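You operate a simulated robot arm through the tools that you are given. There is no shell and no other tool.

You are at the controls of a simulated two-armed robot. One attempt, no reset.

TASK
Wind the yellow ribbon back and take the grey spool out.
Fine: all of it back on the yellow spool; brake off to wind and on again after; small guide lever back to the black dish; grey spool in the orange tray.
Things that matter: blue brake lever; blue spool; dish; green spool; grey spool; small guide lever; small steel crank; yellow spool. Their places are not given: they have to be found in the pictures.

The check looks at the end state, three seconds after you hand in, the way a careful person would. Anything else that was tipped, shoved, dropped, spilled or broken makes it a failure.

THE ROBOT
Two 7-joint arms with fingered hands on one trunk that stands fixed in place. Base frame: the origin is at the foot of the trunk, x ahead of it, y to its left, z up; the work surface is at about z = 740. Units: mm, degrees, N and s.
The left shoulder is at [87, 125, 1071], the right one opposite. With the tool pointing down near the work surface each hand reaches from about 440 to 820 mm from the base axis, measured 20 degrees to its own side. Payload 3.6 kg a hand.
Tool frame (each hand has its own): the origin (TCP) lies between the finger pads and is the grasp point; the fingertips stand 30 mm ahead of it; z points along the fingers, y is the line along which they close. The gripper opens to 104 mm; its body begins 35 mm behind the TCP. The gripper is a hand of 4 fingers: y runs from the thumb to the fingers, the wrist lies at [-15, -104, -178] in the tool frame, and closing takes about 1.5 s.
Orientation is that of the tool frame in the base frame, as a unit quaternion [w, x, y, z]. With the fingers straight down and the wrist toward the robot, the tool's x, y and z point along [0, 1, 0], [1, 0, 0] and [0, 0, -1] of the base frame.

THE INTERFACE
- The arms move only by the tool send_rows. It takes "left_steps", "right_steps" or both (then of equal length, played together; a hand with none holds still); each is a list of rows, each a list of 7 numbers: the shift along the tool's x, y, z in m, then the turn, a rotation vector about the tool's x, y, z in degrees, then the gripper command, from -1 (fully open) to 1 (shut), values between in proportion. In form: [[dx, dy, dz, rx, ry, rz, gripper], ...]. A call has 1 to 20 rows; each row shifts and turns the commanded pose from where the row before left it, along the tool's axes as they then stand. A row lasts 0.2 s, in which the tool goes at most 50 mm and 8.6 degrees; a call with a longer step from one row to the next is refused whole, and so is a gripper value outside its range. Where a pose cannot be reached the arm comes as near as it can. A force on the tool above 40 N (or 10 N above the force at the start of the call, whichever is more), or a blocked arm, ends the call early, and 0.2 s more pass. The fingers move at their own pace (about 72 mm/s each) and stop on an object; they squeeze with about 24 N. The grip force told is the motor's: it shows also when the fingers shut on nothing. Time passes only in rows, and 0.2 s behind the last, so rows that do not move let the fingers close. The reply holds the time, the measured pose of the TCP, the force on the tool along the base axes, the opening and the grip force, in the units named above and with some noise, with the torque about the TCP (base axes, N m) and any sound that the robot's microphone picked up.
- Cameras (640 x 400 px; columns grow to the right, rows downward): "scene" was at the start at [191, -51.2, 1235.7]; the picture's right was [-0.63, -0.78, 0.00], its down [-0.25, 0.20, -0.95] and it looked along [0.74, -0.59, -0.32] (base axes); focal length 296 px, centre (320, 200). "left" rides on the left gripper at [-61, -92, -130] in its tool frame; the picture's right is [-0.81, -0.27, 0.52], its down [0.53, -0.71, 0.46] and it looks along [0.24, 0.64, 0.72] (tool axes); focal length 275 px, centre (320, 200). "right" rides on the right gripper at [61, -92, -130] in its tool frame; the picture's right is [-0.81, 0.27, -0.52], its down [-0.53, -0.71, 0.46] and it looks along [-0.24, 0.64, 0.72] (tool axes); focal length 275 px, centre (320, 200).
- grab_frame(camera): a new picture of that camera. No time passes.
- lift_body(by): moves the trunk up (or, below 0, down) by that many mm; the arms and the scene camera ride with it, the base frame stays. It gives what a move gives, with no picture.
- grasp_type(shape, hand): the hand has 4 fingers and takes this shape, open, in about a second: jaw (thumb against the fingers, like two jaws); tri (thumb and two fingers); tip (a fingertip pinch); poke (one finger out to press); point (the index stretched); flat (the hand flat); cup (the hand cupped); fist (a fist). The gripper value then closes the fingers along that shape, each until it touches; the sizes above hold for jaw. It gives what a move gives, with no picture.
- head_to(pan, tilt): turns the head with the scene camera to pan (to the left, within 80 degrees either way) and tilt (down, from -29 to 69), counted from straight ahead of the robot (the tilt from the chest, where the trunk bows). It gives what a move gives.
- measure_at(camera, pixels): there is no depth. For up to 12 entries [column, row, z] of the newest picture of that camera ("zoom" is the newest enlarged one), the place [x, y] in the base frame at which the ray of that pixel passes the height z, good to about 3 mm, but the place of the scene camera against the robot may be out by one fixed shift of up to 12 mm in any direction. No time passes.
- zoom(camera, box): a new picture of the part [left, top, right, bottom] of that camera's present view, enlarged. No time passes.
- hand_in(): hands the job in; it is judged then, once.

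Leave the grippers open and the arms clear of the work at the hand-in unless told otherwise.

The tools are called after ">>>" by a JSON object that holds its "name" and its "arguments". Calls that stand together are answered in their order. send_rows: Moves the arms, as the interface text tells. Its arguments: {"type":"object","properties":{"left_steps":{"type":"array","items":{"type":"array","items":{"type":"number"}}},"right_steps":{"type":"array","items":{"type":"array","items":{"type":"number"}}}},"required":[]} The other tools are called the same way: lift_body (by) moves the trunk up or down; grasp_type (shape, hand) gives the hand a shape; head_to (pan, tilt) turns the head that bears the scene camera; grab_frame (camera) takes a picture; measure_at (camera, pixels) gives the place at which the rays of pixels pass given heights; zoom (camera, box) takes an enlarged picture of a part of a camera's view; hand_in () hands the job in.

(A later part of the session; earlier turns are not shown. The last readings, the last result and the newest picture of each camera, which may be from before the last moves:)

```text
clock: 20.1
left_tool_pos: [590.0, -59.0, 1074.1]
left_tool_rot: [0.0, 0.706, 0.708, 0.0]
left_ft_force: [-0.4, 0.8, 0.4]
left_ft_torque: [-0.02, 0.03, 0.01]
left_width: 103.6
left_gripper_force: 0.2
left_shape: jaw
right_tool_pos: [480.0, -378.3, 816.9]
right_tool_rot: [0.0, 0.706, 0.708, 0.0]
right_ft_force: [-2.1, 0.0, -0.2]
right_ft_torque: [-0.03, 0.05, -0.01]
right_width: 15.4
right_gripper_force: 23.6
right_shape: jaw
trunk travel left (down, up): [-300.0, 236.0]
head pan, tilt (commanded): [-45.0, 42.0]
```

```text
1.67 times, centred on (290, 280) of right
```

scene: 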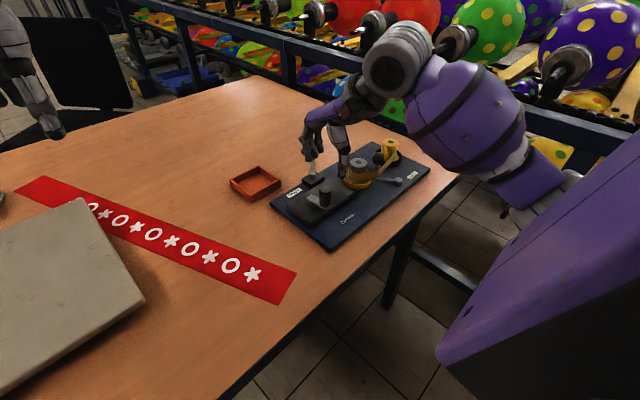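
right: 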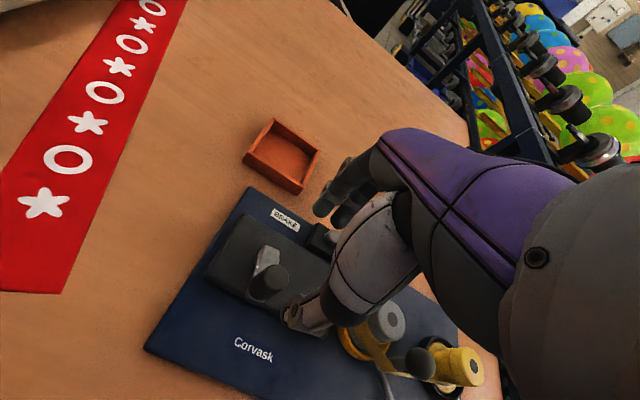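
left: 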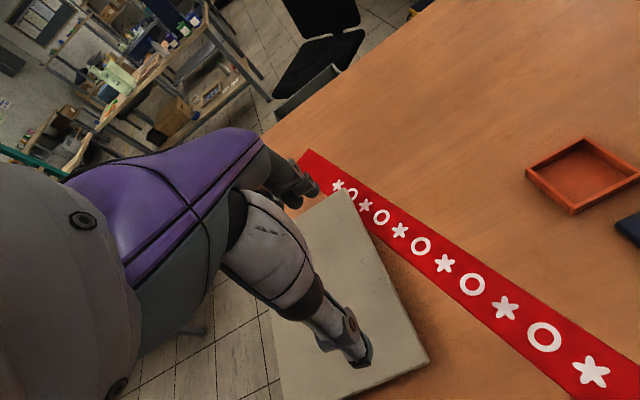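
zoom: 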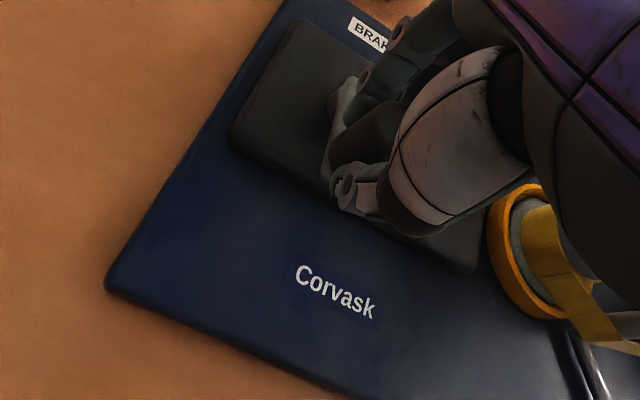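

The handle is held (width 15 mm). From the ribbon's path, winding on should turn the yellow spool counterclockwise seen from above. I'll test the crank gently in that direction, which at this spot means toward -y.

>>> {"name": "send_rows", "arguments": {"right_steps": [[-0.0035, 0.0005, 0, 0, 0, 0, 1], [-0.0035, 0.0009, 0, 0, 0, 0, 1], [0, 0, 0, 0, 0, 0, 1]]}}

>>> {"name": "zoom", "arguments": {"camera": "right", "box": [180, 160, 400, 400]}}

```text
clock: 20.9
left_tool_pos: [590.3, -59.1, 1073.5]
left_tool_rot: [0.0, 0.707, 0.707, 0.0]
left_ft_force: [-0.4, -0.1, 0.4]
left_ft_torque: [0.02, 0.01, 0.0]
left_width: 103.6
left_gripper_force: 0.1
left_shape: jaw
right_tool_pos: [479.6, -384.4, 816.9]
right_tool_rot: [0.001, 0.708, 0.707, -0.001]
right_ft_force: [-2.2, -0.7, 0.2]
right_ft_torque: [-0.05, 0.01, -0.01]
right_width: 15.0
right_gripper_force: 24.4
right_shape: jaw
trunk travel left (down, up): [-300.0, 236.0]
head pan, tilt (commanded): [-45.0, 42.0]
```

```text
1.67 times, centred on (290, 280) of right
```

zoom: 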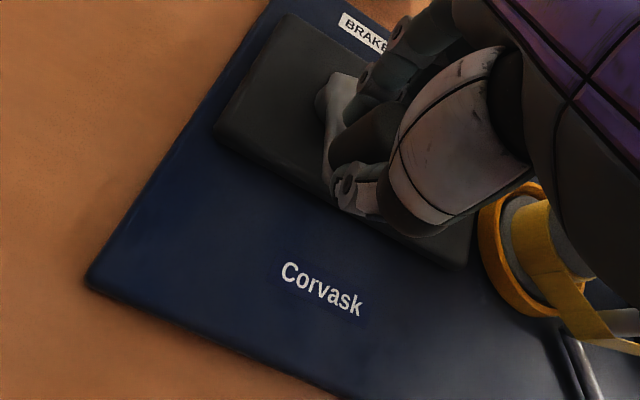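

Very light resistance (under 3 N), so the crank is moving. I'll continue to about a quarter turn.

>>> {"name": "send_rows", "arguments": {"right_steps": [[-0.0065, 0.0028, 0, 0, 0, 0, 1], [-0.0059, 0.0042, 0, 0, 0, 0, 1], [-0.0048, 0.0053, 0, 0, 0, 0, 1], [-0.0036, 0.0061, 0, 0, 0, 0, 1], [-0.0023, 0.0068, 0, 0, 0, 0, 1], [-0.0008, 0.0071, 0, 0, 0, 0, 1]]}}

>>> {"name": "zoom", "arguments": {"camera": "right", "box": [180, 160, 400, 400]}}

>>> {"name": "zoom", "arguments": {"camera": "scene", "box": [270, 90, 420, 240]}}

```text
clock: 22.4
left_tool_pos: [590.0, -58.4, 1074.4]
left_tool_rot: [0.0, 0.706, 0.708, 0.001]
left_ft_force: [0.2, 0.5, -0.1]
left_ft_torque: [0.05, 0.0, 0.03]
left_width: 103.6
left_gripper_force: 0.1
left_shape: jaw
right_tool_pos: [511.6, -408.9, 817.5]
right_tool_rot: [0.0, 0.706, 0.708, 0.0]
right_ft_force: [-0.6, 9.3, -0.1]
right_ft_torque: [0.21, -0.02, 0.04]
right_width: 14.4
right_gripper_force: 24.2
right_shape: jaw
trunk travel left (down, up): [-300.0, 236.0]
head pan, tilt (commanded): [-45.0, 42.0]
```

```text
1.67 times, centred on (290, 280) of right
```

zoom: 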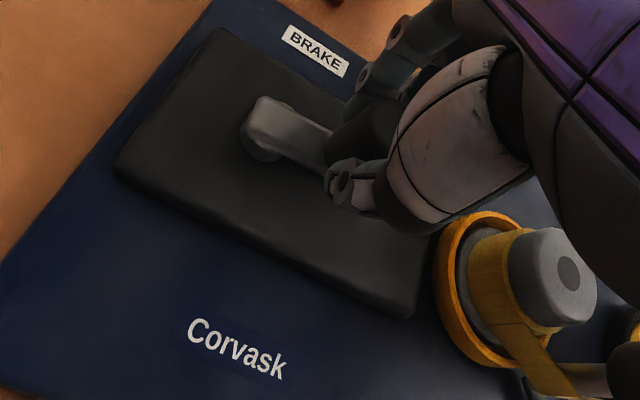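

```text
2.67 times, centred on (345, 165) of scene
```

zoom: 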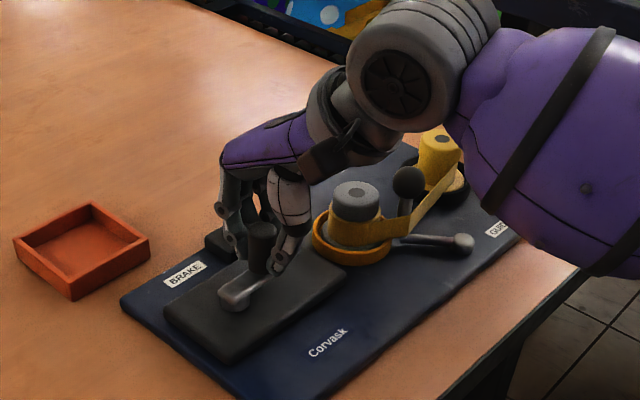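

The crank has turned about a quarter. There is a 9 N inward radial pull, so my radius is about 2 mm too big. I'll check the spools' ribbon before going on.

>>> {"name": "zoom", "arguments": {"camera": "scene", "box": [335, 130, 435, 200]}}

>>> {"name": "zoom", "arguments": {"camera": "right", "box": [320, 270, 420, 340]}}

```text
5.71 times, centred on (385, 165) of scene
```

zoom: 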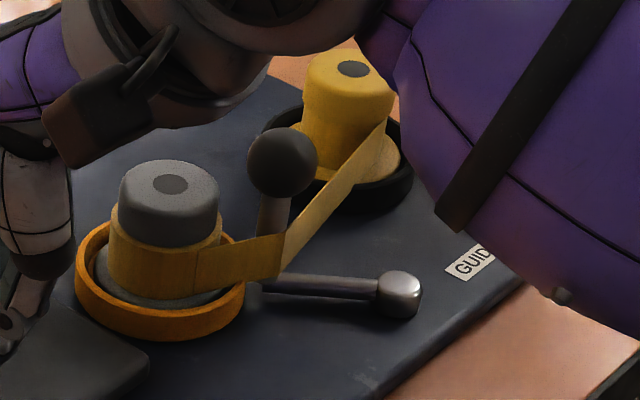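

```text
5.71 times, centred on (370, 305) of right
```

zoom: 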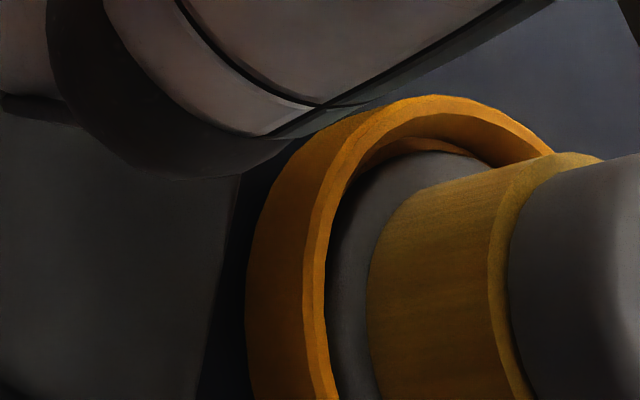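

The wrap on the grey spool looks slightly thicker than before: its ledge past the grey top went from about 6 to 9 px. That suggests counterclockwise pays onto grey, the wrong way. I'll turn back clockwise past the start to φ≈100° and compare.

>>> {"name": "send_rows", "arguments": {"right_steps": [[0.0017, -0.0028, 0, 0, 0, 0, 1], [0.0012, -0.0077, 0, 0, 0, 0, 1], [0.0031, -0.0072, 0, 0, 0, 0, 1], [0.0047, -0.0062, 0, 0, 0, 0, 1], [0.006, -0.0049, 0, 0, 0, 0, 1], [0.0071, -0.0033, 0, 0, 0, 0, 1], [0.0077, -0.0015, 0, 0, 0, 0, 1]]}}

>>> {"name": "zoom", "arguments": {"camera": "scene", "box": [335, 130, 435, 200]}}

```text
clock: 23.9
left_tool_pos: [590.8, -58.8, 1074.7]
left_tool_rot: [-0.001, 0.706, 0.708, -0.001]
left_ft_force: [-0.7, 0.1, -0.5]
left_ft_torque: [0.05, -0.01, -0.03]
left_width: 103.5
left_gripper_force: 0.0
left_shape: jaw
right_tool_pos: [477.9, -378.3, 817.7]
right_tool_rot: [0.001, 0.707, 0.707, 0.001]
right_ft_force: [3.3, 0.2, -0.5]
right_ft_torque: [0.02, -0.18, 0.0]
right_width: 14.8
right_gripper_force: 24.3
right_shape: jaw
trunk travel left (down, up): [-300.0, 236.0]
head pan, tilt (commanded): [-45.0, 42.0]
```

```text
5.71 times, centred on (385, 165) of scene
```

zoom: 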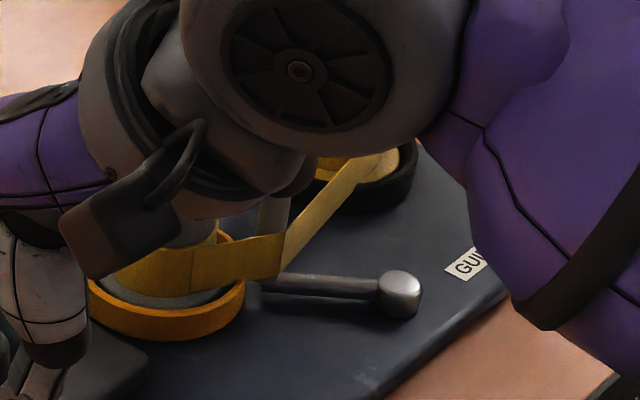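

Back at the start angle with 3 N of force; the arm hides the grey spool here. I'll continue clockwise to φ≈100°.

>>> {"name": "send_rows", "arguments": {"right_steps": [[0.0078, 0.0012, 0, 0, 0, 0, 1], [0.0074, 0.0025, 0, 0, 0, 0, 1], [0.0067, 0.004, 0, 0, 0, 0, 1], [0.0055, 0.0055, 0, 0, 0, 0, 1], [0.004, 0.0067, 0, 0, 0, 0, 1], [0.0023, 0.0074, 0, 0, 0, 0, 1]]}}

>>> {"name": "zoom", "arguments": {"camera": "scene", "box": [270, 90, 420, 240]}}

>>> {"name": "grab_frame", "arguments": {"camera": "right"}}

```text
clock: 25.4
left_tool_pos: [591.1, -59.8, 1075.7]
left_tool_rot: [0.001, 0.706, 0.708, 0.0]
left_ft_force: [0.4, 0.1, 0.3]
left_ft_torque: [0.05, -0.02, 0.0]
left_width: 103.7
left_gripper_force: 0.1
left_shape: jaw
right_tool_pos: [506.3, -344.0, 817.4]
right_tool_rot: [0.002, 0.707, 0.707, 0.0]
right_ft_force: [0.9, 0.1, 0.4]
right_ft_torque: [-0.01, -0.06, -0.01]
right_width: 14.5
right_gripper_force: 24.1
right_shape: jaw
trunk travel left (down, up): [-300.0, 236.0]
head pan, tilt (commanded): [-45.0, 42.0]
```

```text
2.67 times, centred on (345, 165) of scene
```

zoom: 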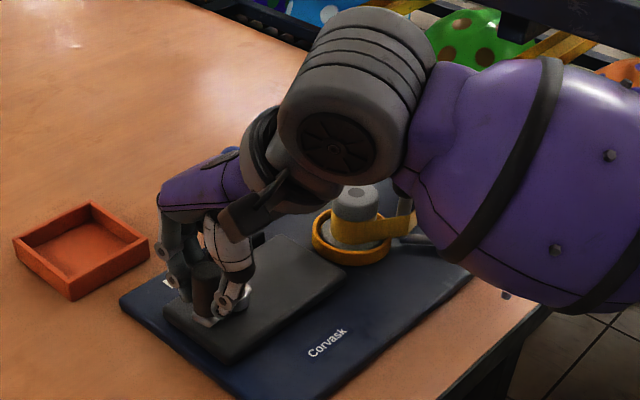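

```text
taken
```

right: 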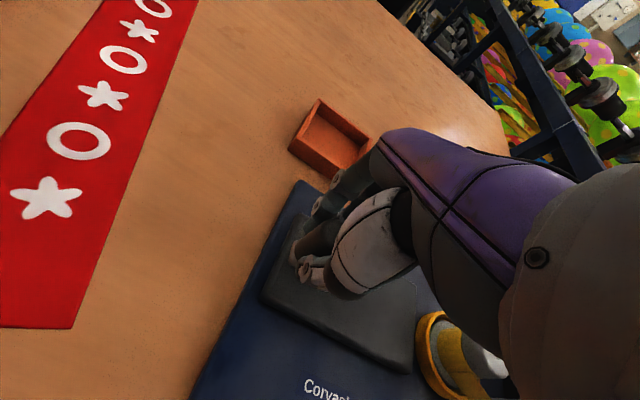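

The circle fits well, with forces below 1 N. I'll zoom on the grey spool's wrap to compare.

>>> {"name": "zoom", "arguments": {"camera": "scene", "box": [335, 130, 435, 200]}}

```text
5.71 times, centred on (385, 165) of scene
```

zoom: 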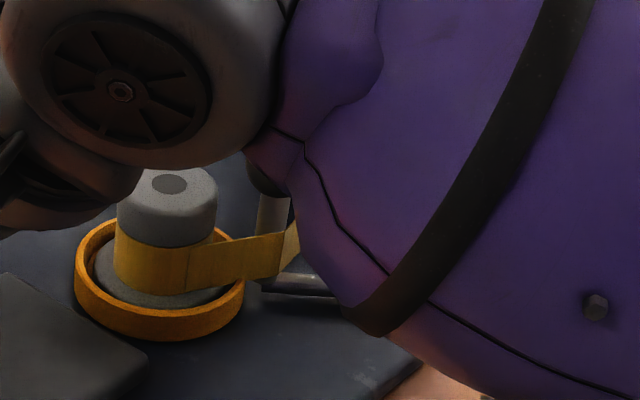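

Now the wrap ledge is only about 2 px past the grey top, so it is thinner than at the start. Clockwise is the right direction (ribbon leaves grey), and half a turn changes it visibly. I'll go on clockwise to φ≈-5° and watch the force near the brake.

>>> {"name": "send_rows", "arguments": {"right_steps": [[0.0004, 0.0084, 0, 0, 0, 0, 1], [-0.0018, 0.0081, 0, 0, 0, 0, 1], [-0.0039, 0.0075, 0, 0, 0, 0, 1], [-0.0056, 0.0061, 0, 0, 0, 0, 1], [-0.0071, 0.0045, 0, 0, 0, 0, 1], [-0.0079, 0.0025, 0, 0, 0, 0, 1], [-0.0084, 0.0004, 0, 0, 0, 0, 1]]}}

>>> {"name": "zoom", "arguments": {"camera": "scene", "box": [270, 90, 420, 240]}}

>>> {"name": "zoom", "arguments": {"camera": "scene", "box": [335, 130, 435, 200]}}

>>> {"name": "grab_frame", "arguments": {"camera": "right"}}

```text
clock: 26.9
left_tool_pos: [589.7, -57.9, 1074.4]
left_tool_rot: [0.001, 0.706, 0.708, 0.0]
left_ft_force: [0.9, -0.5, -0.2]
left_ft_torque: [0.01, 0.0, -0.04]
left_width: 103.7
left_gripper_force: 0.1
left_shape: jaw
right_tool_pos: [543.3, -378.1, 818.6]
right_tool_rot: [0.0, 0.706, 0.708, 0.001]
right_ft_force: [-9.6, 1.0, 1.0]
right_ft_torque: [0.01, 0.23, -0.01]
right_width: 14.7
right_gripper_force: 24.4
right_shape: jaw
trunk travel left (down, up): [-300.0, 236.0]
head pan, tilt (commanded): [-45.0, 42.0]
```

```text
2.67 times, centred on (345, 165) of scene
```

zoom: 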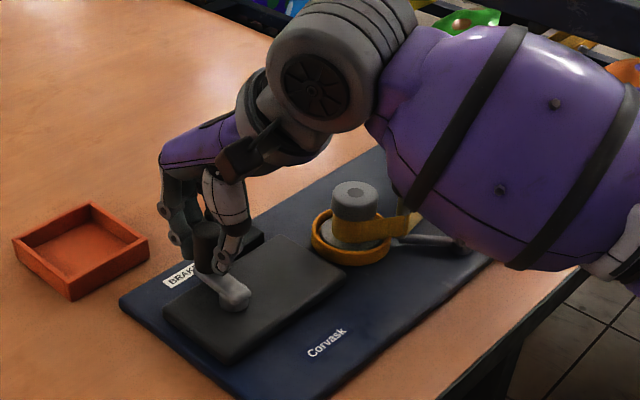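

```text
5.71 times, centred on (385, 165) of scene
```

zoom: 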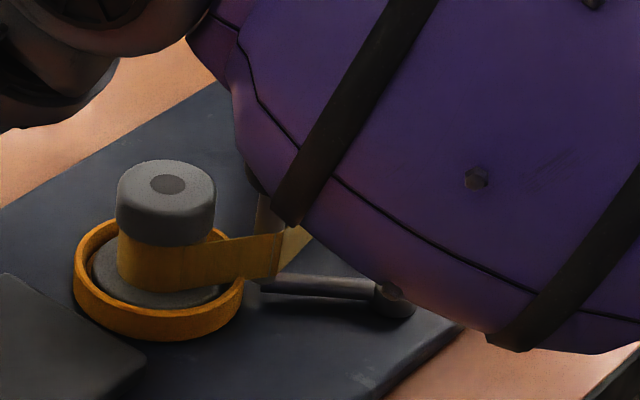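

```text
taken
```

right: 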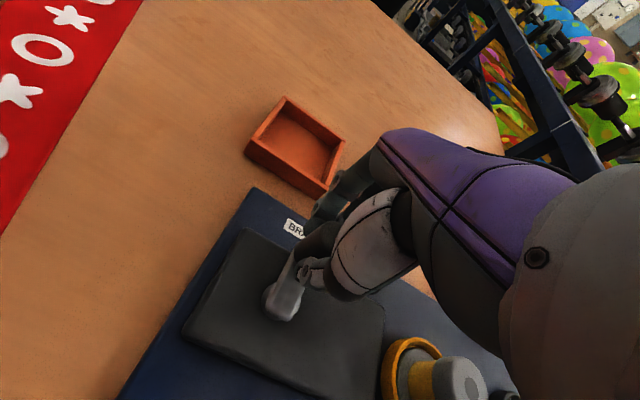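

The grey wrap keeps thinning. The -9.6 N in x means my circle is about 2 mm too wide there, so I'll use centre (511,-375.5) and r=31. I'll continue clockwise to φ≈-95°, where the spools are well visible.

>>> {"name": "send_rows", "arguments": {"right_steps": [[-0.0078, -0.0038, 0, 0, 0, 0, 1], [-0.0072, -0.0037, 0, 0, 0, 0, 1], [-0.0059, -0.0055, 0, 0, 0, 0, 1], [-0.0044, -0.0068, 0, 0, 0, 0, 1], [-0.0024, -0.0077, 0, 0, 0, 0, 1], [-0.0004, -0.0081, 0, 0, 0, 0, 1]]}}

>>> {"name": "zoom", "arguments": {"camera": "scene", "box": [335, 130, 435, 200]}}

```text
clock: 28.4
left_tool_pos: [590.1, -59.7, 1075.2]
left_tool_rot: [0.0, 0.706, 0.708, -0.001]
left_ft_force: [-0.3, 1.1, 0.7]
left_ft_torque: [-0.01, 0.0, 0.0]
left_width: 103.5
left_gripper_force: 0.0
left_shape: jaw
right_tool_pos: [507.5, -405.8, 817.9]
right_tool_rot: [0.001, 0.706, 0.708, 0.0]
right_ft_force: [-0.7, -4.0, 0.3]
right_ft_torque: [-0.09, -0.06, 0.02]
right_width: 14.9
right_gripper_force: 24.2
right_shape: jaw
trunk travel left (down, up): [-300.0, 236.0]
head pan, tilt (commanded): [-45.0, 42.0]
```

```text
5.71 times, centred on (385, 165) of scene
```

zoom: 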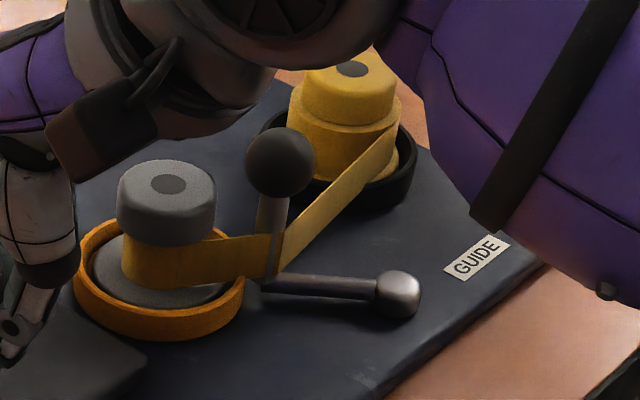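

Clear progress: the yellow spool's wrap now stands out past its top and the grey's wrap is thinner. I'll continue clockwise half a turn to φ≈85°.

>>> {"name": "send_rows", "arguments": {"right_steps": [[0.0018, -0.0079, 0, 0, 0, 0, 1], [0.0037, -0.0072, 0, 0, 0, 0, 1], [0.0055, -0.0059, 0, 0, 0, 0, 1], [0.0068, -0.0044, 0, 0, 0, 0, 1], [0.0077, -0.0024, 0, 0, 0, 0, 1], [0.0081, -0.0004, 0, 0, 0, 0, 1], [0.0079, 0.0018, 0, 0, 0, 0, 1], [0.0072, 0.0037, 0, 0, 0, 0, 1], [0.0059, 0.0055, 0, 0, 0, 0, 1], [0.0044, 0.0068, 0, 0, 0, 0, 1], [0.0024, 0.0077, 0, 0, 0, 0, 1], [0.0004, 0.0081, 0, 0, 0, 0, 1]]}}

>>> {"name": "zoom", "arguments": {"camera": "scene", "box": [335, 130, 435, 200]}}

```text
clock: 30.9
left_tool_pos: [590.5, -57.1, 1074.1]
left_tool_rot: [0.001, 0.706, 0.708, -0.001]
left_ft_force: [0.2, 0.2, 0.1]
left_ft_torque: [-0.01, 0.02, 0.03]
left_width: 103.7
left_gripper_force: 0.0
left_shape: jaw
right_tool_pos: [512.1, -343.3, 817.5]
right_tool_rot: [0.0, 0.707, 0.708, 0.001]
right_ft_force: [1.1, 6.3, 0.8]
right_ft_torque: [0.1, -0.05, 0.04]
right_width: 14.6
right_gripper_force: 23.8
right_shape: jaw
trunk travel left (down, up): [-300.0, 236.0]
head pan, tilt (commanded): [-45.0, 42.0]
```

```text
5.71 times, centred on (385, 165) of scene
```

zoom: 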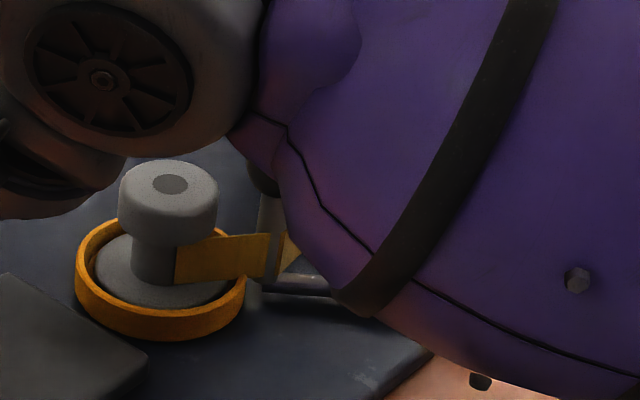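

The grey core is now bare, and only the span of ribbon from its side to the guide post remains. I'll continue gently a quarter turn clockwise and look again.

>>> {"name": "send_rows", "arguments": {"right_steps": [[-0.0015, 0.0081, 0, 0, 0, 0, 1], [-0.0037, 0.0072, 0, 0, 0, 0, 1], [-0.0055, 0.0059, 0, 0, 0, 0, 1], [-0.0068, 0.0044, 0, 0, 0, 0, 1], [-0.0077, 0.0024, 0, 0, 0, 0, 1], [-0.0081, 0.0004, 0, 0, 0, 0, 1]]}}

>>> {"name": "zoom", "arguments": {"camera": "scene", "box": [335, 130, 435, 200]}}

```text
clock: 32.4
left_tool_pos: [590.4, -58.9, 1074.1]
left_tool_rot: [-0.001, 0.707, 0.708, 0.0]
left_ft_force: [-0.2, -0.3, -0.2]
left_ft_torque: [-0.04, 0.0, -0.02]
left_width: 103.7
left_gripper_force: 0.1
left_shape: jaw
right_tool_pos: [540.7, -378.5, 819.8]
right_tool_rot: [0.001, 0.707, 0.708, 0.001]
right_ft_force: [0.7, -0.2, -0.7]
right_ft_torque: [0.01, 0.01, 0.01]
right_width: 12.2
right_gripper_force: 24.6
right_shape: jaw
trunk travel left (down, up): [-300.0, 236.0]
head pan, tilt (commanded): [-45.0, 42.0]
```

```text
5.71 times, centred on (385, 165) of scene
```

zoom: 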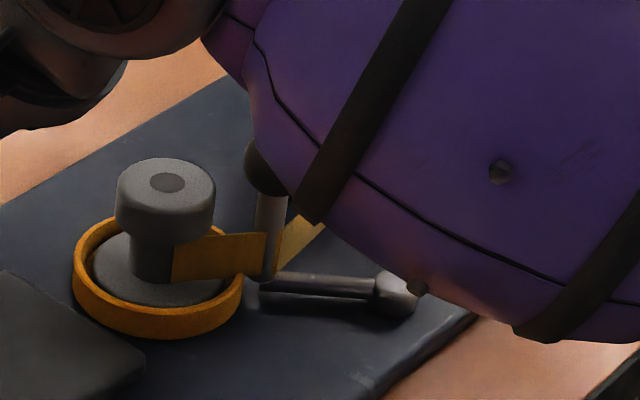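

The ribbon looks unchanged, and the finger width dropped to 12 mm. I'll check whether the handle slipped out.

>>> {"name": "zoom", "arguments": {"camera": "scene", "box": [270, 120, 380, 230]}}

>>> {"name": "zoom", "arguments": {"camera": "right", "box": [180, 160, 400, 400]}}

```text
3.64 times, centred on (325, 175) of scene
```

zoom: 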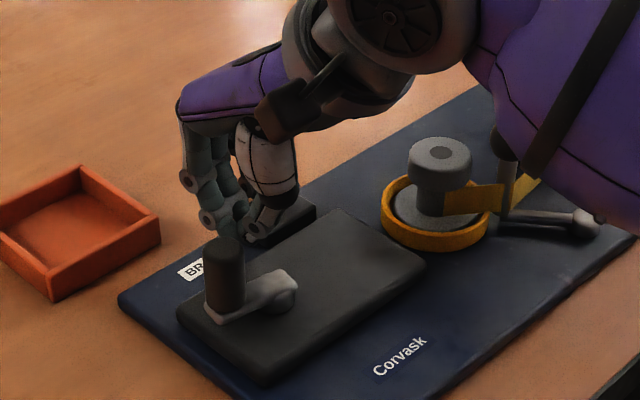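

```text
1.67 times, centred on (290, 280) of right
```

zoom: 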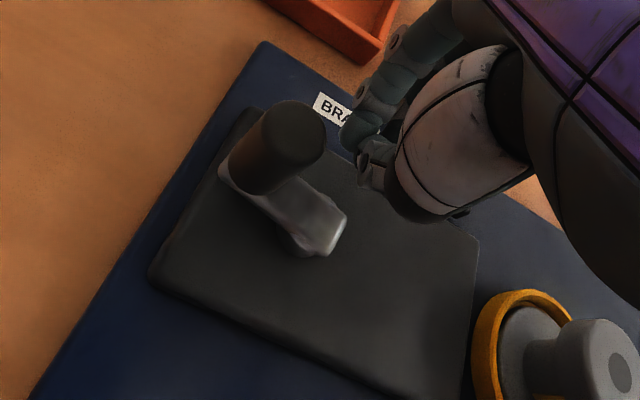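

The handle stayed behind and the fingers slid off it. I'll measure where the handle is now.

>>> {"name": "measure_at", "arguments": {"camera": "zoom", "pixels": [[295, 133, 818], [295, 133, 815], [318, 220, 782], [235, 185, 780], [330, 240, 780]]}}

```text
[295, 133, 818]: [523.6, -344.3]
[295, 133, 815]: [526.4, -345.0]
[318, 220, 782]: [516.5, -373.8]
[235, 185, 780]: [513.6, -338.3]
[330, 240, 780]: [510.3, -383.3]
```

The handle is at about (524,-344), i.e. φ≈67°, so it either hit an end stop or slipped. I'll lift, open, regrip the handle there, and feel for a stop.

>>> {"name": "send_rows", "arguments": {"right_steps": [[0, 0, -0.03, 0, 0, 0, 0.5], [0, 0, -0.03, 0, 0, 0, 0], [0.017, -0.0085, 0, 0, 0, 0, -0.2], [0.017, -0.0085, 0, 0, 0, 0, -0.2], [0, 0, 0, 0, 0, 0, -0.2]]}}

>>> {"name": "zoom", "arguments": {"camera": "right", "box": [180, 160, 400, 400]}}

>>> {"name": "zoom", "arguments": {"camera": "scene", "box": [270, 120, 450, 230]}}

```text
clock: 33.5
left_tool_pos: [590.7, -59.7, 1074.8]
left_tool_rot: [-0.001, 0.707, 0.708, 0.0]
left_ft_force: [-0.4, 0.4, 0.8]
left_ft_torque: [0.02, -0.02, -0.01]
left_width: 103.5
left_gripper_force: 0.0
left_shape: jaw
right_tool_pos: [522.6, -341.9, 880.7]
right_tool_rot: [0.0, 0.707, 0.707, -0.001]
right_ft_force: [0.0, 0.7, 0.0]
right_ft_torque: [0.05, -0.06, -0.02]
right_width: 62.0
right_gripper_force: 0.1
right_shape: jaw
trunk travel left (down, up): [-300.0, 236.0]
head pan, tilt (commanded): [-45.0, 42.0]
```

```text
1.67 times, centred on (290, 280) of right
```

zoom: 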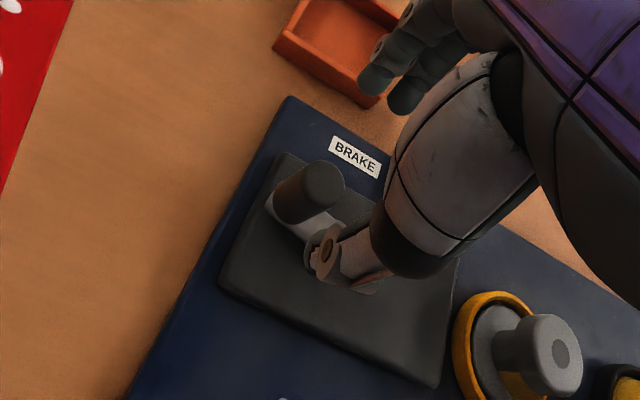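

```text
3.56 times, centred on (360, 175) of scene
```

zoom: 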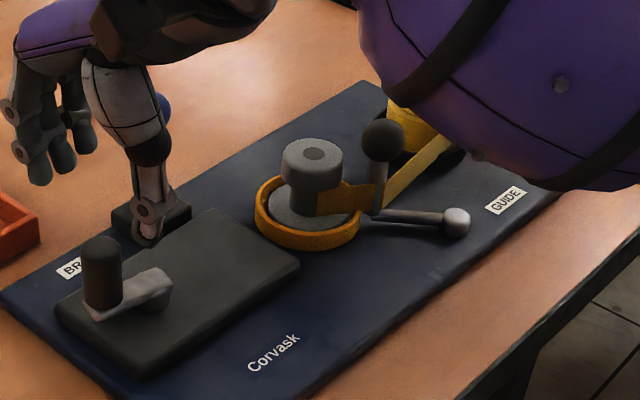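

I'll check the handle position from this view: the zoom point (310,187) is about pixel (284,272) in the right camera.

>>> {"name": "measure_at", "arguments": {"camera": "right", "pixels": [[284, 272, 818], [284.5, 271, 816], [286, 293, 782]]}}

```text
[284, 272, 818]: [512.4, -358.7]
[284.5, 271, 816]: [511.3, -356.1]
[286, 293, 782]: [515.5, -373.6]
```

I misread the top: the handle's top face is at the upper right of the dark cylinder, about zoom (324,182), which is pixel (292,269). I'll remeasure.

>>> {"name": "zoom", "arguments": {"camera": "right", "box": [250, 240, 330, 300]}}

>>> {"name": "measure_at", "arguments": {"camera": "right", "pixels": [[292.4, 269.2, 818], [292.4, 269.2, 815]]}}

```text
6.67 times, centred on (290, 270) of right
```

zoom: 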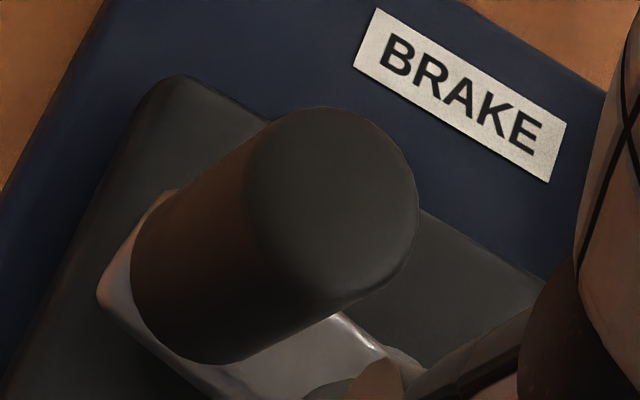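

```text
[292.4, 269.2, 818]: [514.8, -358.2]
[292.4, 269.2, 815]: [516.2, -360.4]
```

The "right" measure probably refers to the older full frame. I'll measure in the newest zoom instead, with the handle top at (330,205).

>>> {"name": "measure_at", "arguments": {"camera": "zoom", "pixels": [[330, 205, 818], [330, 205, 815]]}}

```text
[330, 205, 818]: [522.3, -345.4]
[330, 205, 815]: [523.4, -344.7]
```

The handle is at (523,-345). I'll descend onto it and grip.

>>> {"name": "send_rows", "arguments": {"right_steps": [[-0.003, 0.0005, 0.03, 0, 0, 0, -0.2], [0, 0, 0.025, 0, 0, 0, -0.2], [0, 0, 0.01, 0, 0, 0, 0.2], [0, 0, 0, 0, 0, 0, 0.6], [0, 0, 0, 0, 0, 0, 1], [0, 0, 0, 0, 0, 0, 1], [0, 0, 0, 0, 0, 0, 1]]}}

>>> {"name": "zoom", "arguments": {"camera": "scene", "box": [270, 120, 450, 230]}}

```text
clock: 35.1
left_tool_pos: [589.6, -59.0, 1074.6]
left_tool_rot: [0.0, 0.706, 0.708, 0.0]
left_ft_force: [1.0, -0.5, 0.3]
left_ft_torque: [0.0, 0.0, 0.0]
left_width: 103.7
left_gripper_force: 0.0
left_shape: jaw
right_tool_pos: [524.2, -344.6, 814.1]
right_tool_rot: [0.0, 0.706, 0.708, 0.001]
right_ft_force: [-2.6, -1.0, -0.6]
right_ft_torque: [0.0, 0.07, -0.04]
right_width: 14.6
right_gripper_force: 24.0
right_shape: jaw
trunk travel left (down, up): [-300.0, 236.0]
head pan, tilt (commanded): [-45.0, 42.0]
```

```text
3.56 times, centred on (360, 175) of scene
```

zoom: 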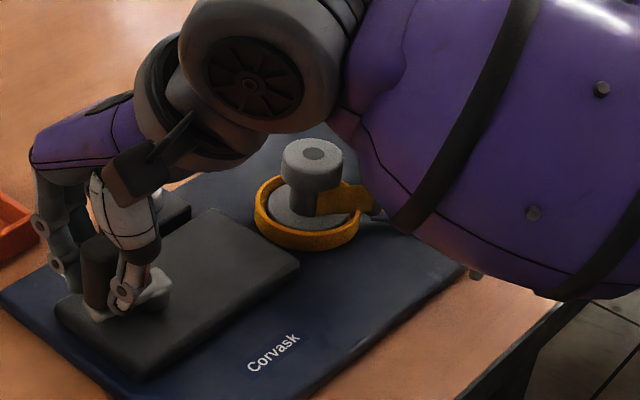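

Gripped again. I'll push clockwise by 2 mm steps to feel whether there's a stop.

>>> {"name": "send_rows", "arguments": {"right_steps": [[-0.0008, 0.0018, 0, 0, 0, 0, 1], [-0.0008, 0.0018, 0, 0, 0, 0, 1], [0, 0, 0, 0, 0, 0, 1]]}}

```text
clock: 36.0
left_tool_pos: [588.8, -58.3, 1075.2]
left_tool_rot: [0.002, 0.707, 0.707, 0.0]
left_ft_force: [-1.7, -0.3, 0.2]
left_ft_torque: [0.0, -0.02, -0.03]
left_width: 103.8
left_gripper_force: 0.0
left_shape: jaw
right_tool_pos: [525.8, -345.8, 814.6]
right_tool_rot: [0.001, 0.707, 0.707, -0.001]
right_ft_force: [-16.2, 7.9, 5.9]
right_ft_torque: [0.18, 0.47, -0.01]
right_width: 14.8
right_gripper_force: 23.6
right_shape: jaw
trunk travel left (down, up): [-300.0, 236.0]
head pan, tilt (commanded): [-45.0, 42.0]
```

There is 18 N of resistance over 2 mm, so this is a hard end stop: the ribbon has run to its end. I'll relieve the force, open, lift, and move the hand aside for a clear look.

>>> {"name": "send_rows", "arguments": {"right_steps": [[0.0014, -0.0034, 0, 0, 0, 0, 1], [0, 0, 0, 0, 0, 0, 0.5], [0, 0, 0, 0, 0, 0, 0], [0, 0, 0, 0, 0, 0, -0.2], [0, 0, -0.03, 0, 0, 0, -0.2], [0, 0, -0.04, 0, 0, 0, -0.2], [0, 0, -0.04, 0, 0, 0, -0.2], [0, 0.04, -0.02, 0, 0, 0, -0.2], [0, 0.04, 0, 0, 0, 0, -0.2], [0, 0.04, 0, 0, 0, 0, -0.2]]}}

>>> {"name": "grab_frame", "arguments": {"camera": "scene"}}

>>> {"name": "zoom", "arguments": {"camera": "scene", "box": [335, 130, 435, 200]}}

```text
clock: 38.1
left_tool_pos: [591.9, -57.7, 1073.8]
left_tool_rot: [0.0, 0.706, 0.708, -0.001]
left_ft_force: [-0.4, 0.5, 0.3]
left_ft_torque: [0.0, 0.03, 0.0]
left_width: 103.4
left_gripper_force: 0.1
left_shape: jaw
right_tool_pos: [645.2, -345.4, 940.5]
right_tool_rot: [0.0, 0.706, 0.708, 0.0]
right_ft_force: [0.1, 0.1, -0.3]
right_ft_torque: [0.03, -0.01, 0.03]
right_width: 61.8
right_gripper_force: 0.1
right_shape: jaw
trunk travel left (down, up): [-300.0, 236.0]
head pan, tilt (commanded): [-45.0, 42.0]
```

```text
taken
```

scene: 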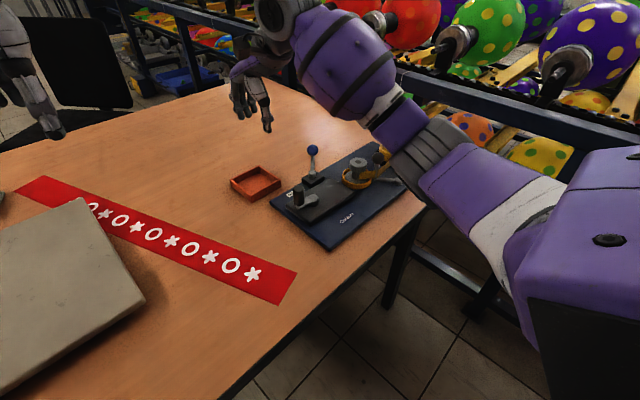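

```text
5.71 times, centred on (385, 165) of scene
```

zoom: 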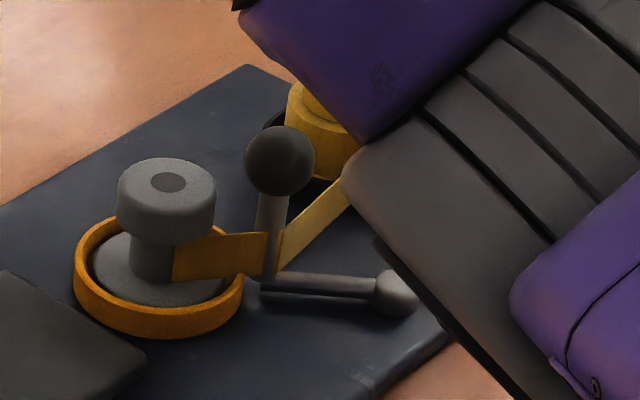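

The grey core carries no wraps, with just the flat leader span left, so it's fully wound at the stop. My easing-back may have turned the crank 2–3° off the stop, so I'll regrip, press it lightly to the stop, and open without pulling back.

>>> {"name": "send_rows", "arguments": {"right_steps": [[0, -0.0405, 0.0, 0, 0, 0, -0.2], [0, -0.0405, 0.02, 0, 0, 0, -0.2], [0, -0.0395, 0.02, 0, 0, 0, -0.2], [0, 0, 0.04, 0, 0, 0, -0.2], [0, 0, 0.035, 0, 0, 0, -0.2], [0, 0, 0.011, 0, 0, 0, 0], [0, 0, 0, 0, 0, 0, 0.4], [0, 0, 0, 0, 0, 0, 1], [0, 0, 0, 0, 0, 0, 1], [0, 0, 0, 0, 0, 0, 1]]}}

```text
clock: 40.4
left_tool_pos: [590.7, -58.4, 1074.6]
left_tool_rot: [0.0, 0.707, 0.707, -0.001]
left_ft_force: [0.4, -0.8, -0.4]
left_ft_torque: [0.0, -0.02, -0.04]
left_width: 103.3
left_gripper_force: 0.1
left_shape: jaw
right_tool_pos: [523.3, -344.9, 814.0]
right_tool_rot: [0.0, 0.708, 0.706, 0.0]
right_ft_force: [-1.9, -1.2, -0.1]
right_ft_torque: [0.02, 0.03, 0.0]
right_width: 14.7
right_gripper_force: 24.0
right_shape: jaw
trunk travel left (down, up): [-300.0, 236.0]
head pan, tilt (commanded): [-45.0, 42.0]
```

The handle is gripped. I'll press clockwise about 3 mm to the stop and then open in place.

>>> {"name": "send_rows", "arguments": {"right_steps": [[-0.0008, 0.0016, 0, 0, 0, 0, 1], [-0.0006, 0.0014, 0, 0, 0, 0, 1], [0, 0, 0, 0, 0, 0, 1]]}}

```text
clock: 41.1
left_tool_pos: [588.3, -60.4, 1075.7]
left_tool_rot: [0.001, 0.707, 0.707, 0.001]
left_ft_force: [-0.3, -0.2, -0.1]
left_ft_torque: [-0.01, -0.02, 0.01]
left_width: 103.4
left_gripper_force: 0.0
left_shape: jaw
right_tool_pos: [525.6, -346.9, 815.6]
right_tool_rot: [-0.002, 0.707, 0.708, -0.001]
right_ft_force: [-15.1, 5.4, 0.1]
right_ft_torque: [0.08, 0.35, 0.03]
right_width: 13.6
right_gripper_force: 23.8
right_shape: jaw
trunk travel left (down, up): [-300.0, 236.0]
head pan, tilt (commanded): [-45.0, 42.0]
```

At the stop again (about 16 N). I'll open in place, lift, and move above the brake ball near (617,-479).

>>> {"name": "send_rows", "arguments": {"right_steps": [[0, 0, 0, 0, 0, 0, 0.5], [0, 0, 0, 0, 0, 0, 0], [0, 0, 0, 0, 0, 0, -0.2], [0, 0, -0.03, 0, 0, 0, -0.2], [0, 0, -0.03, 0, 0, 0, -0.2], [0, 0, -0.03, 0, 0, 0, -0.2], [-0.033, 0.0227, 0, 0, 0, 0, -0.2], [-0.033, 0.0227, 0, 0, 0, 0, -0.2], [-0.033, 0.0227, 0, 0, 0, 0, -0.2], [-0.034, 0.0227, 0, 0, 0, 0, -0.2], [0, 0, 0, 0, 0, 0, -0.2]]}}

>>> {"name": "zoom", "arguments": {"camera": "right", "box": [180, 160, 400, 400]}}

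>>> {"name": "measure_at", "arguments": {"camera": "zoom", "pixels": [[320, 200, 802]]}}

```text
clock: 43.5
left_tool_pos: [590.6, -59.0, 1075.0]
left_tool_rot: [0.0, 0.706, 0.708, 0.0]
left_ft_force: [0.5, 0.3, 0.0]
left_ft_torque: [0.0, 0.02, 0.02]
left_width: 103.6
left_gripper_force: 0.1
left_shape: jaw
right_tool_pos: [615.7, -479.1, 907.9]
right_tool_rot: [0.0, 0.707, 0.707, 0.001]
right_ft_force: [0.3, -0.2, 0.3]
right_ft_torque: [-0.02, 0.0, 0.0]
right_width: 62.0
right_gripper_force: 0.0
right_shape: jaw
trunk travel left (down, up): [-300.0, 236.0]
head pan, tilt (commanded): [-45.0, 42.0]
```

```text
1.67 times, centred on (290, 280) of right
```

zoom: 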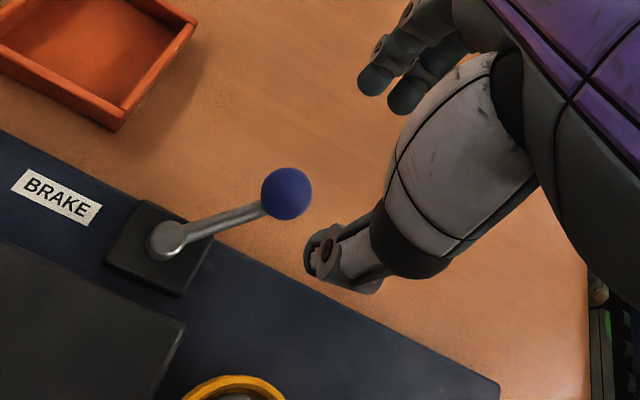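

```text
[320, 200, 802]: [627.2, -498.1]
```

The ball is at zoom (286,193) and its stud at (166,241). I'll measure those.

>>> {"name": "measure_at", "arguments": {"camera": "zoom", "pixels": [[286, 193, 802], [286, 193, 805], [166, 238, 780]]}}

```text
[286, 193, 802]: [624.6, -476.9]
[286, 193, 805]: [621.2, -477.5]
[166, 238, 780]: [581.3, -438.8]
```

The ball is at (623,-477) and the stud near (581,-436), so "off" is about 44° and "on" was about 0°. I'll descend on the ball and grip.

>>> {"name": "send_rows", "arguments": {"right_steps": [[0.002, 0.007, 0.03, 0, 0, 0, -0.2], [0, 0, 0.03, 0, 0, 0, -0.2], [0, 0, 0.026, 0, 0, 0, -0.2], [0, 0, 0.012, 0, 0, 0, 0], [0, 0, 0, 0, 0, 0, 0.4], [0, 0, 0, 0, 0, 0, 1], [0, 0, 0, 0, 0, 0, 1], [0, 0, 0, 0, 0, 0, 1]]}}

>>> {"name": "zoom", "arguments": {"camera": "right", "box": [180, 160, 400, 400]}}

```text
clock: 45.4
left_tool_pos: [590.6, -58.4, 1073.9]
left_tool_rot: [-0.001, 0.706, 0.708, 0.0]
left_ft_force: [0.4, 0.0, -0.2]
left_ft_torque: [-0.01, -0.01, -0.01]
left_width: 103.6
left_gripper_force: 0.1
left_shape: jaw
right_tool_pos: [627.3, -479.6, 806.4]
right_tool_rot: [-0.001, 0.707, 0.707, 0.0]
right_ft_force: [-4.8, 1.7, 0.3]
right_ft_torque: [0.03, -0.14, 0.01]
right_width: 9.5
right_gripper_force: 24.5
right_shape: jaw
trunk travel left (down, up): [-300.0, 236.0]
head pan, tilt (commanded): [-45.0, 42.0]
```

```text
1.67 times, centred on (290, 280) of right
```

zoom: 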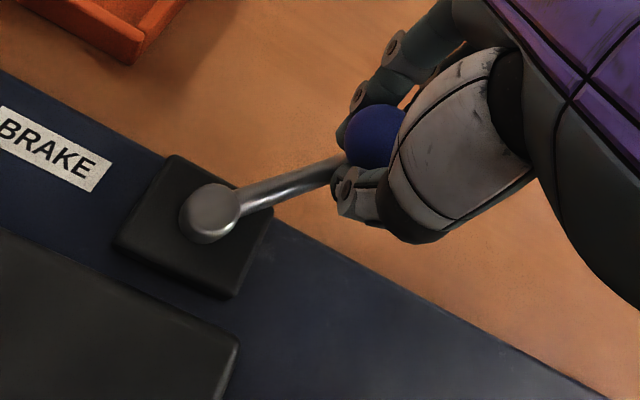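

The ball is held. I'll swing the lever back toward +y along the arc.

>>> {"name": "send_rows", "arguments": {"right_steps": [[0.0045, 0.0034, 0, 0, 0, 0, 1], [0.0049, 0.0031, 0, 0, 0, 0, 1], [0.0052, 0.0027, 0, 0, 0, 0, 1], [0.0055, 0.0022, 0, 0, 0, 0, 1], [0.0057, 0.0015, 0, 0, 0, 0, 1]]}}

>>> {"name": "zoom", "arguments": {"camera": "right", "box": [180, 160, 400, 400]}}

```text
clock: 46.5
left_tool_pos: [592.2, -59.6, 1074.4]
left_tool_rot: [-0.001, 0.707, 0.708, 0.001]
left_ft_force: [0.2, 0.0, 0.8]
left_ft_torque: [0.01, -0.02, 0.01]
left_width: 103.7
left_gripper_force: 0.0
left_shape: jaw
right_tool_pos: [639.0, -454.1, 806.2]
right_tool_rot: [-0.001, 0.707, 0.708, 0.0]
right_ft_force: [-1.6, -5.3, 0.7]
right_ft_torque: [0.1, -0.16, 0.31]
right_width: 8.8
right_gripper_force: 23.8
right_shape: jaw
trunk travel left (down, up): [-300.0, 236.0]
head pan, tilt (commanded): [-45.0, 42.0]
```

```text
1.67 times, centred on (290, 280) of right
```

zoom: 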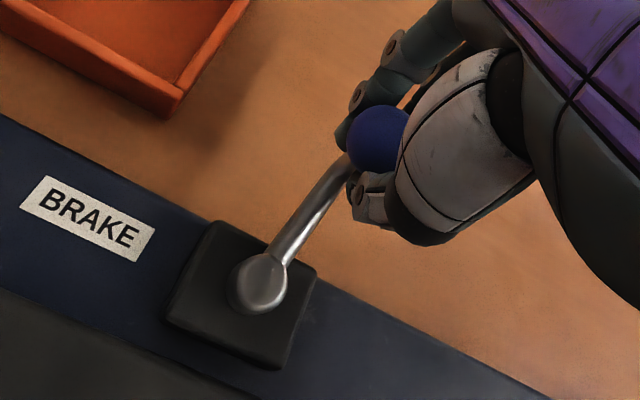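

The lever follows and is now about 18° from "on". I'll continue to the on stop.

>>> {"name": "send_rows", "arguments": {"right_steps": [[0.0058, 0.0011, 0, 0, 0, 0, 1], [0.0059, 0.0005, 0, 0, 0, 0, 1], [0.0055, -0.0002, 0, 0, 0, 0, 1]]}}

>>> {"name": "zoom", "arguments": {"camera": "right", "box": [180, 160, 400, 400]}}

```text
clock: 47.4
left_tool_pos: [590.6, -61.6, 1073.4]
left_tool_rot: [-0.001, 0.707, 0.708, 0.0]
left_ft_force: [0.8, -0.6, -0.3]
left_ft_torque: [0.0, 0.01, -0.02]
left_width: 103.8
left_gripper_force: 0.0
left_shape: jaw
right_tool_pos: [640.7, -438.2, 808.2]
right_tool_rot: [-0.001, 0.708, 0.706, 0.0]
right_ft_force: [1.3, -11.8, 0.0]
right_ft_torque: [0.02, -0.15, 0.24]
right_width: 8.0
right_gripper_force: 24.2
right_shape: jaw
trunk travel left (down, up): [-300.0, 236.0]
head pan, tilt (commanded): [-45.0, 42.0]
```

```text
1.67 times, centred on (290, 280) of right
```

zoom: 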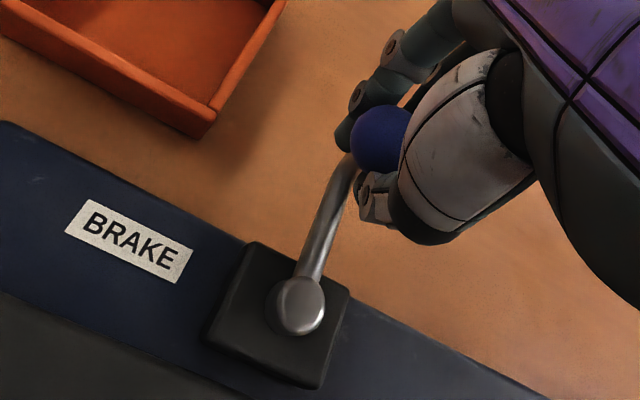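

The lever is nearly back at its initial direction with 12 N opposing. I'll nudge 2 mm more to confirm the on stop.

>>> {"name": "send_rows", "arguments": {"right_steps": [[0.002, 0, 0, 0, 0, 0, 1], [0.0015, 0, 0, 0, 0, 0, 1], [0, 0, 0, 0, 0, 0, 1]]}}

```text
clock: 48.1
left_tool_pos: [591.8, -61.9, 1074.0]
left_tool_rot: [-0.001, 0.706, 0.708, 0.0]
left_ft_force: [0.0, -0.6, 0.9]
left_ft_torque: [0.02, 0.0, 0.0]
left_width: 103.7
left_gripper_force: 0.1
left_shape: jaw
right_tool_pos: [638.5, -435.9, 805.4]
right_tool_rot: [-0.001, 0.708, 0.706, 0.0]
right_ft_force: [1.5, -20.1, -0.5]
right_ft_torque: [-0.13, -0.17, 0.17]
right_width: 7.9
right_gripper_force: 24.2
right_shape: jaw
trunk travel left (down, up): [-300.0, 236.0]
head pan, tilt (commanded): [-45.0, 42.0]
```

20 N in y marks the stop, so the brake is on. I'll open in place, lift away, and check.

>>> {"name": "send_rows", "arguments": {"right_steps": [[0, 0, 0, 0, 0, 0, 0.5], [0, 0, 0, 0, 0, 0, 0], [0, 0, 0, 0, 0, 0, -0.2], [0, 0, -0.03, 0, 0, 0, -0.2], [0, 0, -0.03, 0, 0, 0, -0.2], [0, 0, -0.03, 0, 0, 0, -0.2], [0, 0, -0.01, 0, 0, 0, -0.2]]}}

>>> {"name": "zoom", "arguments": {"camera": "right", "box": [180, 160, 400, 400]}}

>>> {"name": "zoom", "arguments": {"camera": "scene", "box": [270, 120, 450, 230]}}

```text
clock: 49.8
left_tool_pos: [590.5, -59.0, 1076.0]
left_tool_rot: [0.0, 0.707, 0.707, 0.0]
left_ft_force: [0.2, 0.1, 0.1]
left_ft_torque: [-0.03, 0.01, -0.01]
left_width: 103.7
left_gripper_force: 0.1
left_shape: jaw
right_tool_pos: [638.1, -432.4, 906.7]
right_tool_rot: [0.0, 0.706, 0.708, 0.0]
right_ft_force: [0.7, -0.4, 0.3]
right_ft_torque: [0.0, -0.02, -0.01]
right_width: 61.7
right_gripper_force: 0.1
right_shape: jaw
trunk travel left (down, up): [-300.0, 236.0]
head pan, tilt (commanded): [-45.0, 42.0]
```

```text
1.67 times, centred on (290, 280) of right
```

zoom: 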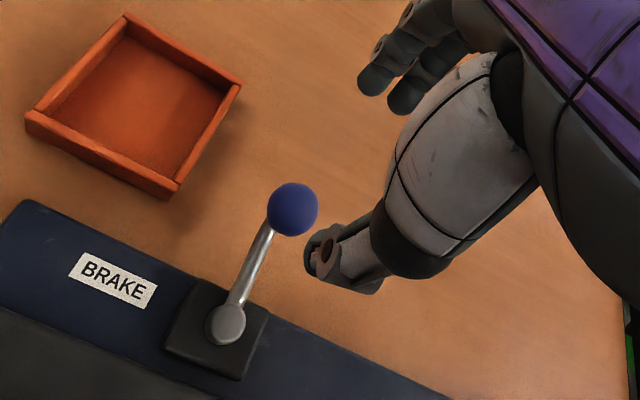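

```text
3.56 times, centred on (360, 175) of scene
```

zoom: 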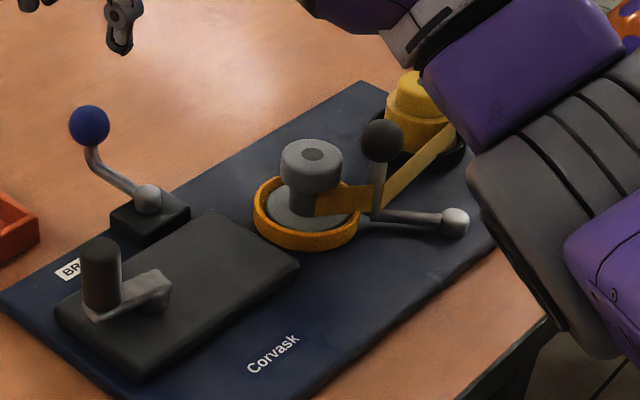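

The brake lever is back exactly as at the start (on). Next is the guide lever: I move the hand above the black knob near (477,-545) at z≈915 for a precise look.

>>> {"name": "send_rows", "arguments": {"right_steps": [[-0.0226, -0.0322, -0.005, 0, 0, 0, -0.2], [-0.0226, -0.0322, -0.005, 0, 0, 0, -0.2], [-0.0226, -0.0322, 0, 0, 0, 0, -0.2], [-0.0226, -0.0322, 0, 0, 0, 0, -0.2], [-0.0226, -0.0322, 0, 0, 0, 0, -0.2], [0, 0, 0, 0, 0, 0, -0.2]]}}

>>> {"name": "grab_frame", "arguments": {"camera": "right"}}

>>> {"name": "zoom", "arguments": {"camera": "right", "box": [180, 200, 380, 400]}}

```text
clock: 51.1
left_tool_pos: [590.0, -59.2, 1075.1]
left_tool_rot: [0.0, 0.706, 0.708, 0.0]
left_ft_force: [0.0, 0.3, -0.8]
left_ft_torque: [0.01, 0.0, -0.02]
left_width: 103.5
left_gripper_force: 0.1
left_shape: jaw
right_tool_pos: [478.2, -547.0, 918.1]
right_tool_rot: [-0.001, 0.706, 0.708, 0.001]
right_ft_force: [-1.4, -0.2, 0.4]
right_ft_torque: [-0.01, -0.04, -0.01]
right_width: 62.0
right_gripper_force: 0.0
right_shape: jaw
trunk travel left (down, up): [-300.0, 236.0]
head pan, tilt (commanded): [-45.0, 42.0]
```

```text
taken
```

right: 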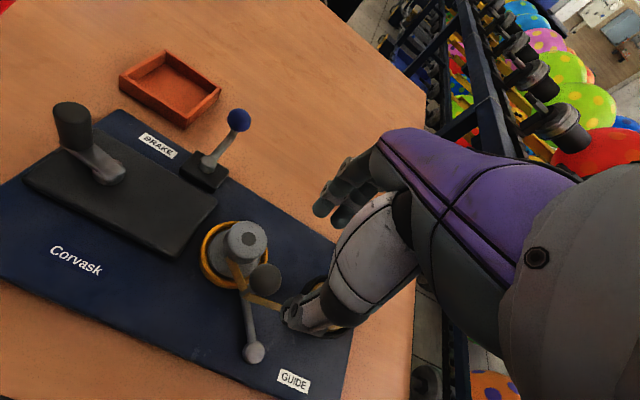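

```text
2.00 times, centred on (280, 300) of right
```

zoom: 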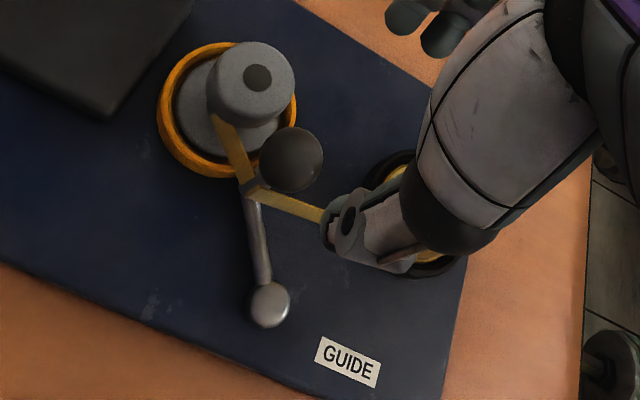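

The knob is at zoom (291,160), the pivot stud at (268,303) and the grey spool's top hole at (257,77). I'll measure these.

>>> {"name": "measure_at", "arguments": {"camera": "zoom", "pixels": [[291, 160, 816], [291, 160, 808], [268, 303, 765], [268, 303, 775], [257, 77, 800], [257, 77, 795], [251, 190, 765], [208, 85, 798], [296, 85, 798], [252, 42, 798], [254, 117, 800], [335, 210, 785]]}}

```text
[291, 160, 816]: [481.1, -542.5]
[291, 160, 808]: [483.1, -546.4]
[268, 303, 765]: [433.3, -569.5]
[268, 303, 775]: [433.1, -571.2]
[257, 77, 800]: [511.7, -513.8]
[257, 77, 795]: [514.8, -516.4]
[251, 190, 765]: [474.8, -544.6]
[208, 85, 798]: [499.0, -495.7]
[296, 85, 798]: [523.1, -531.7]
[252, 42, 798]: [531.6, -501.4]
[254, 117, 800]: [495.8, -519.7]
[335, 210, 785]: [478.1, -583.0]
```

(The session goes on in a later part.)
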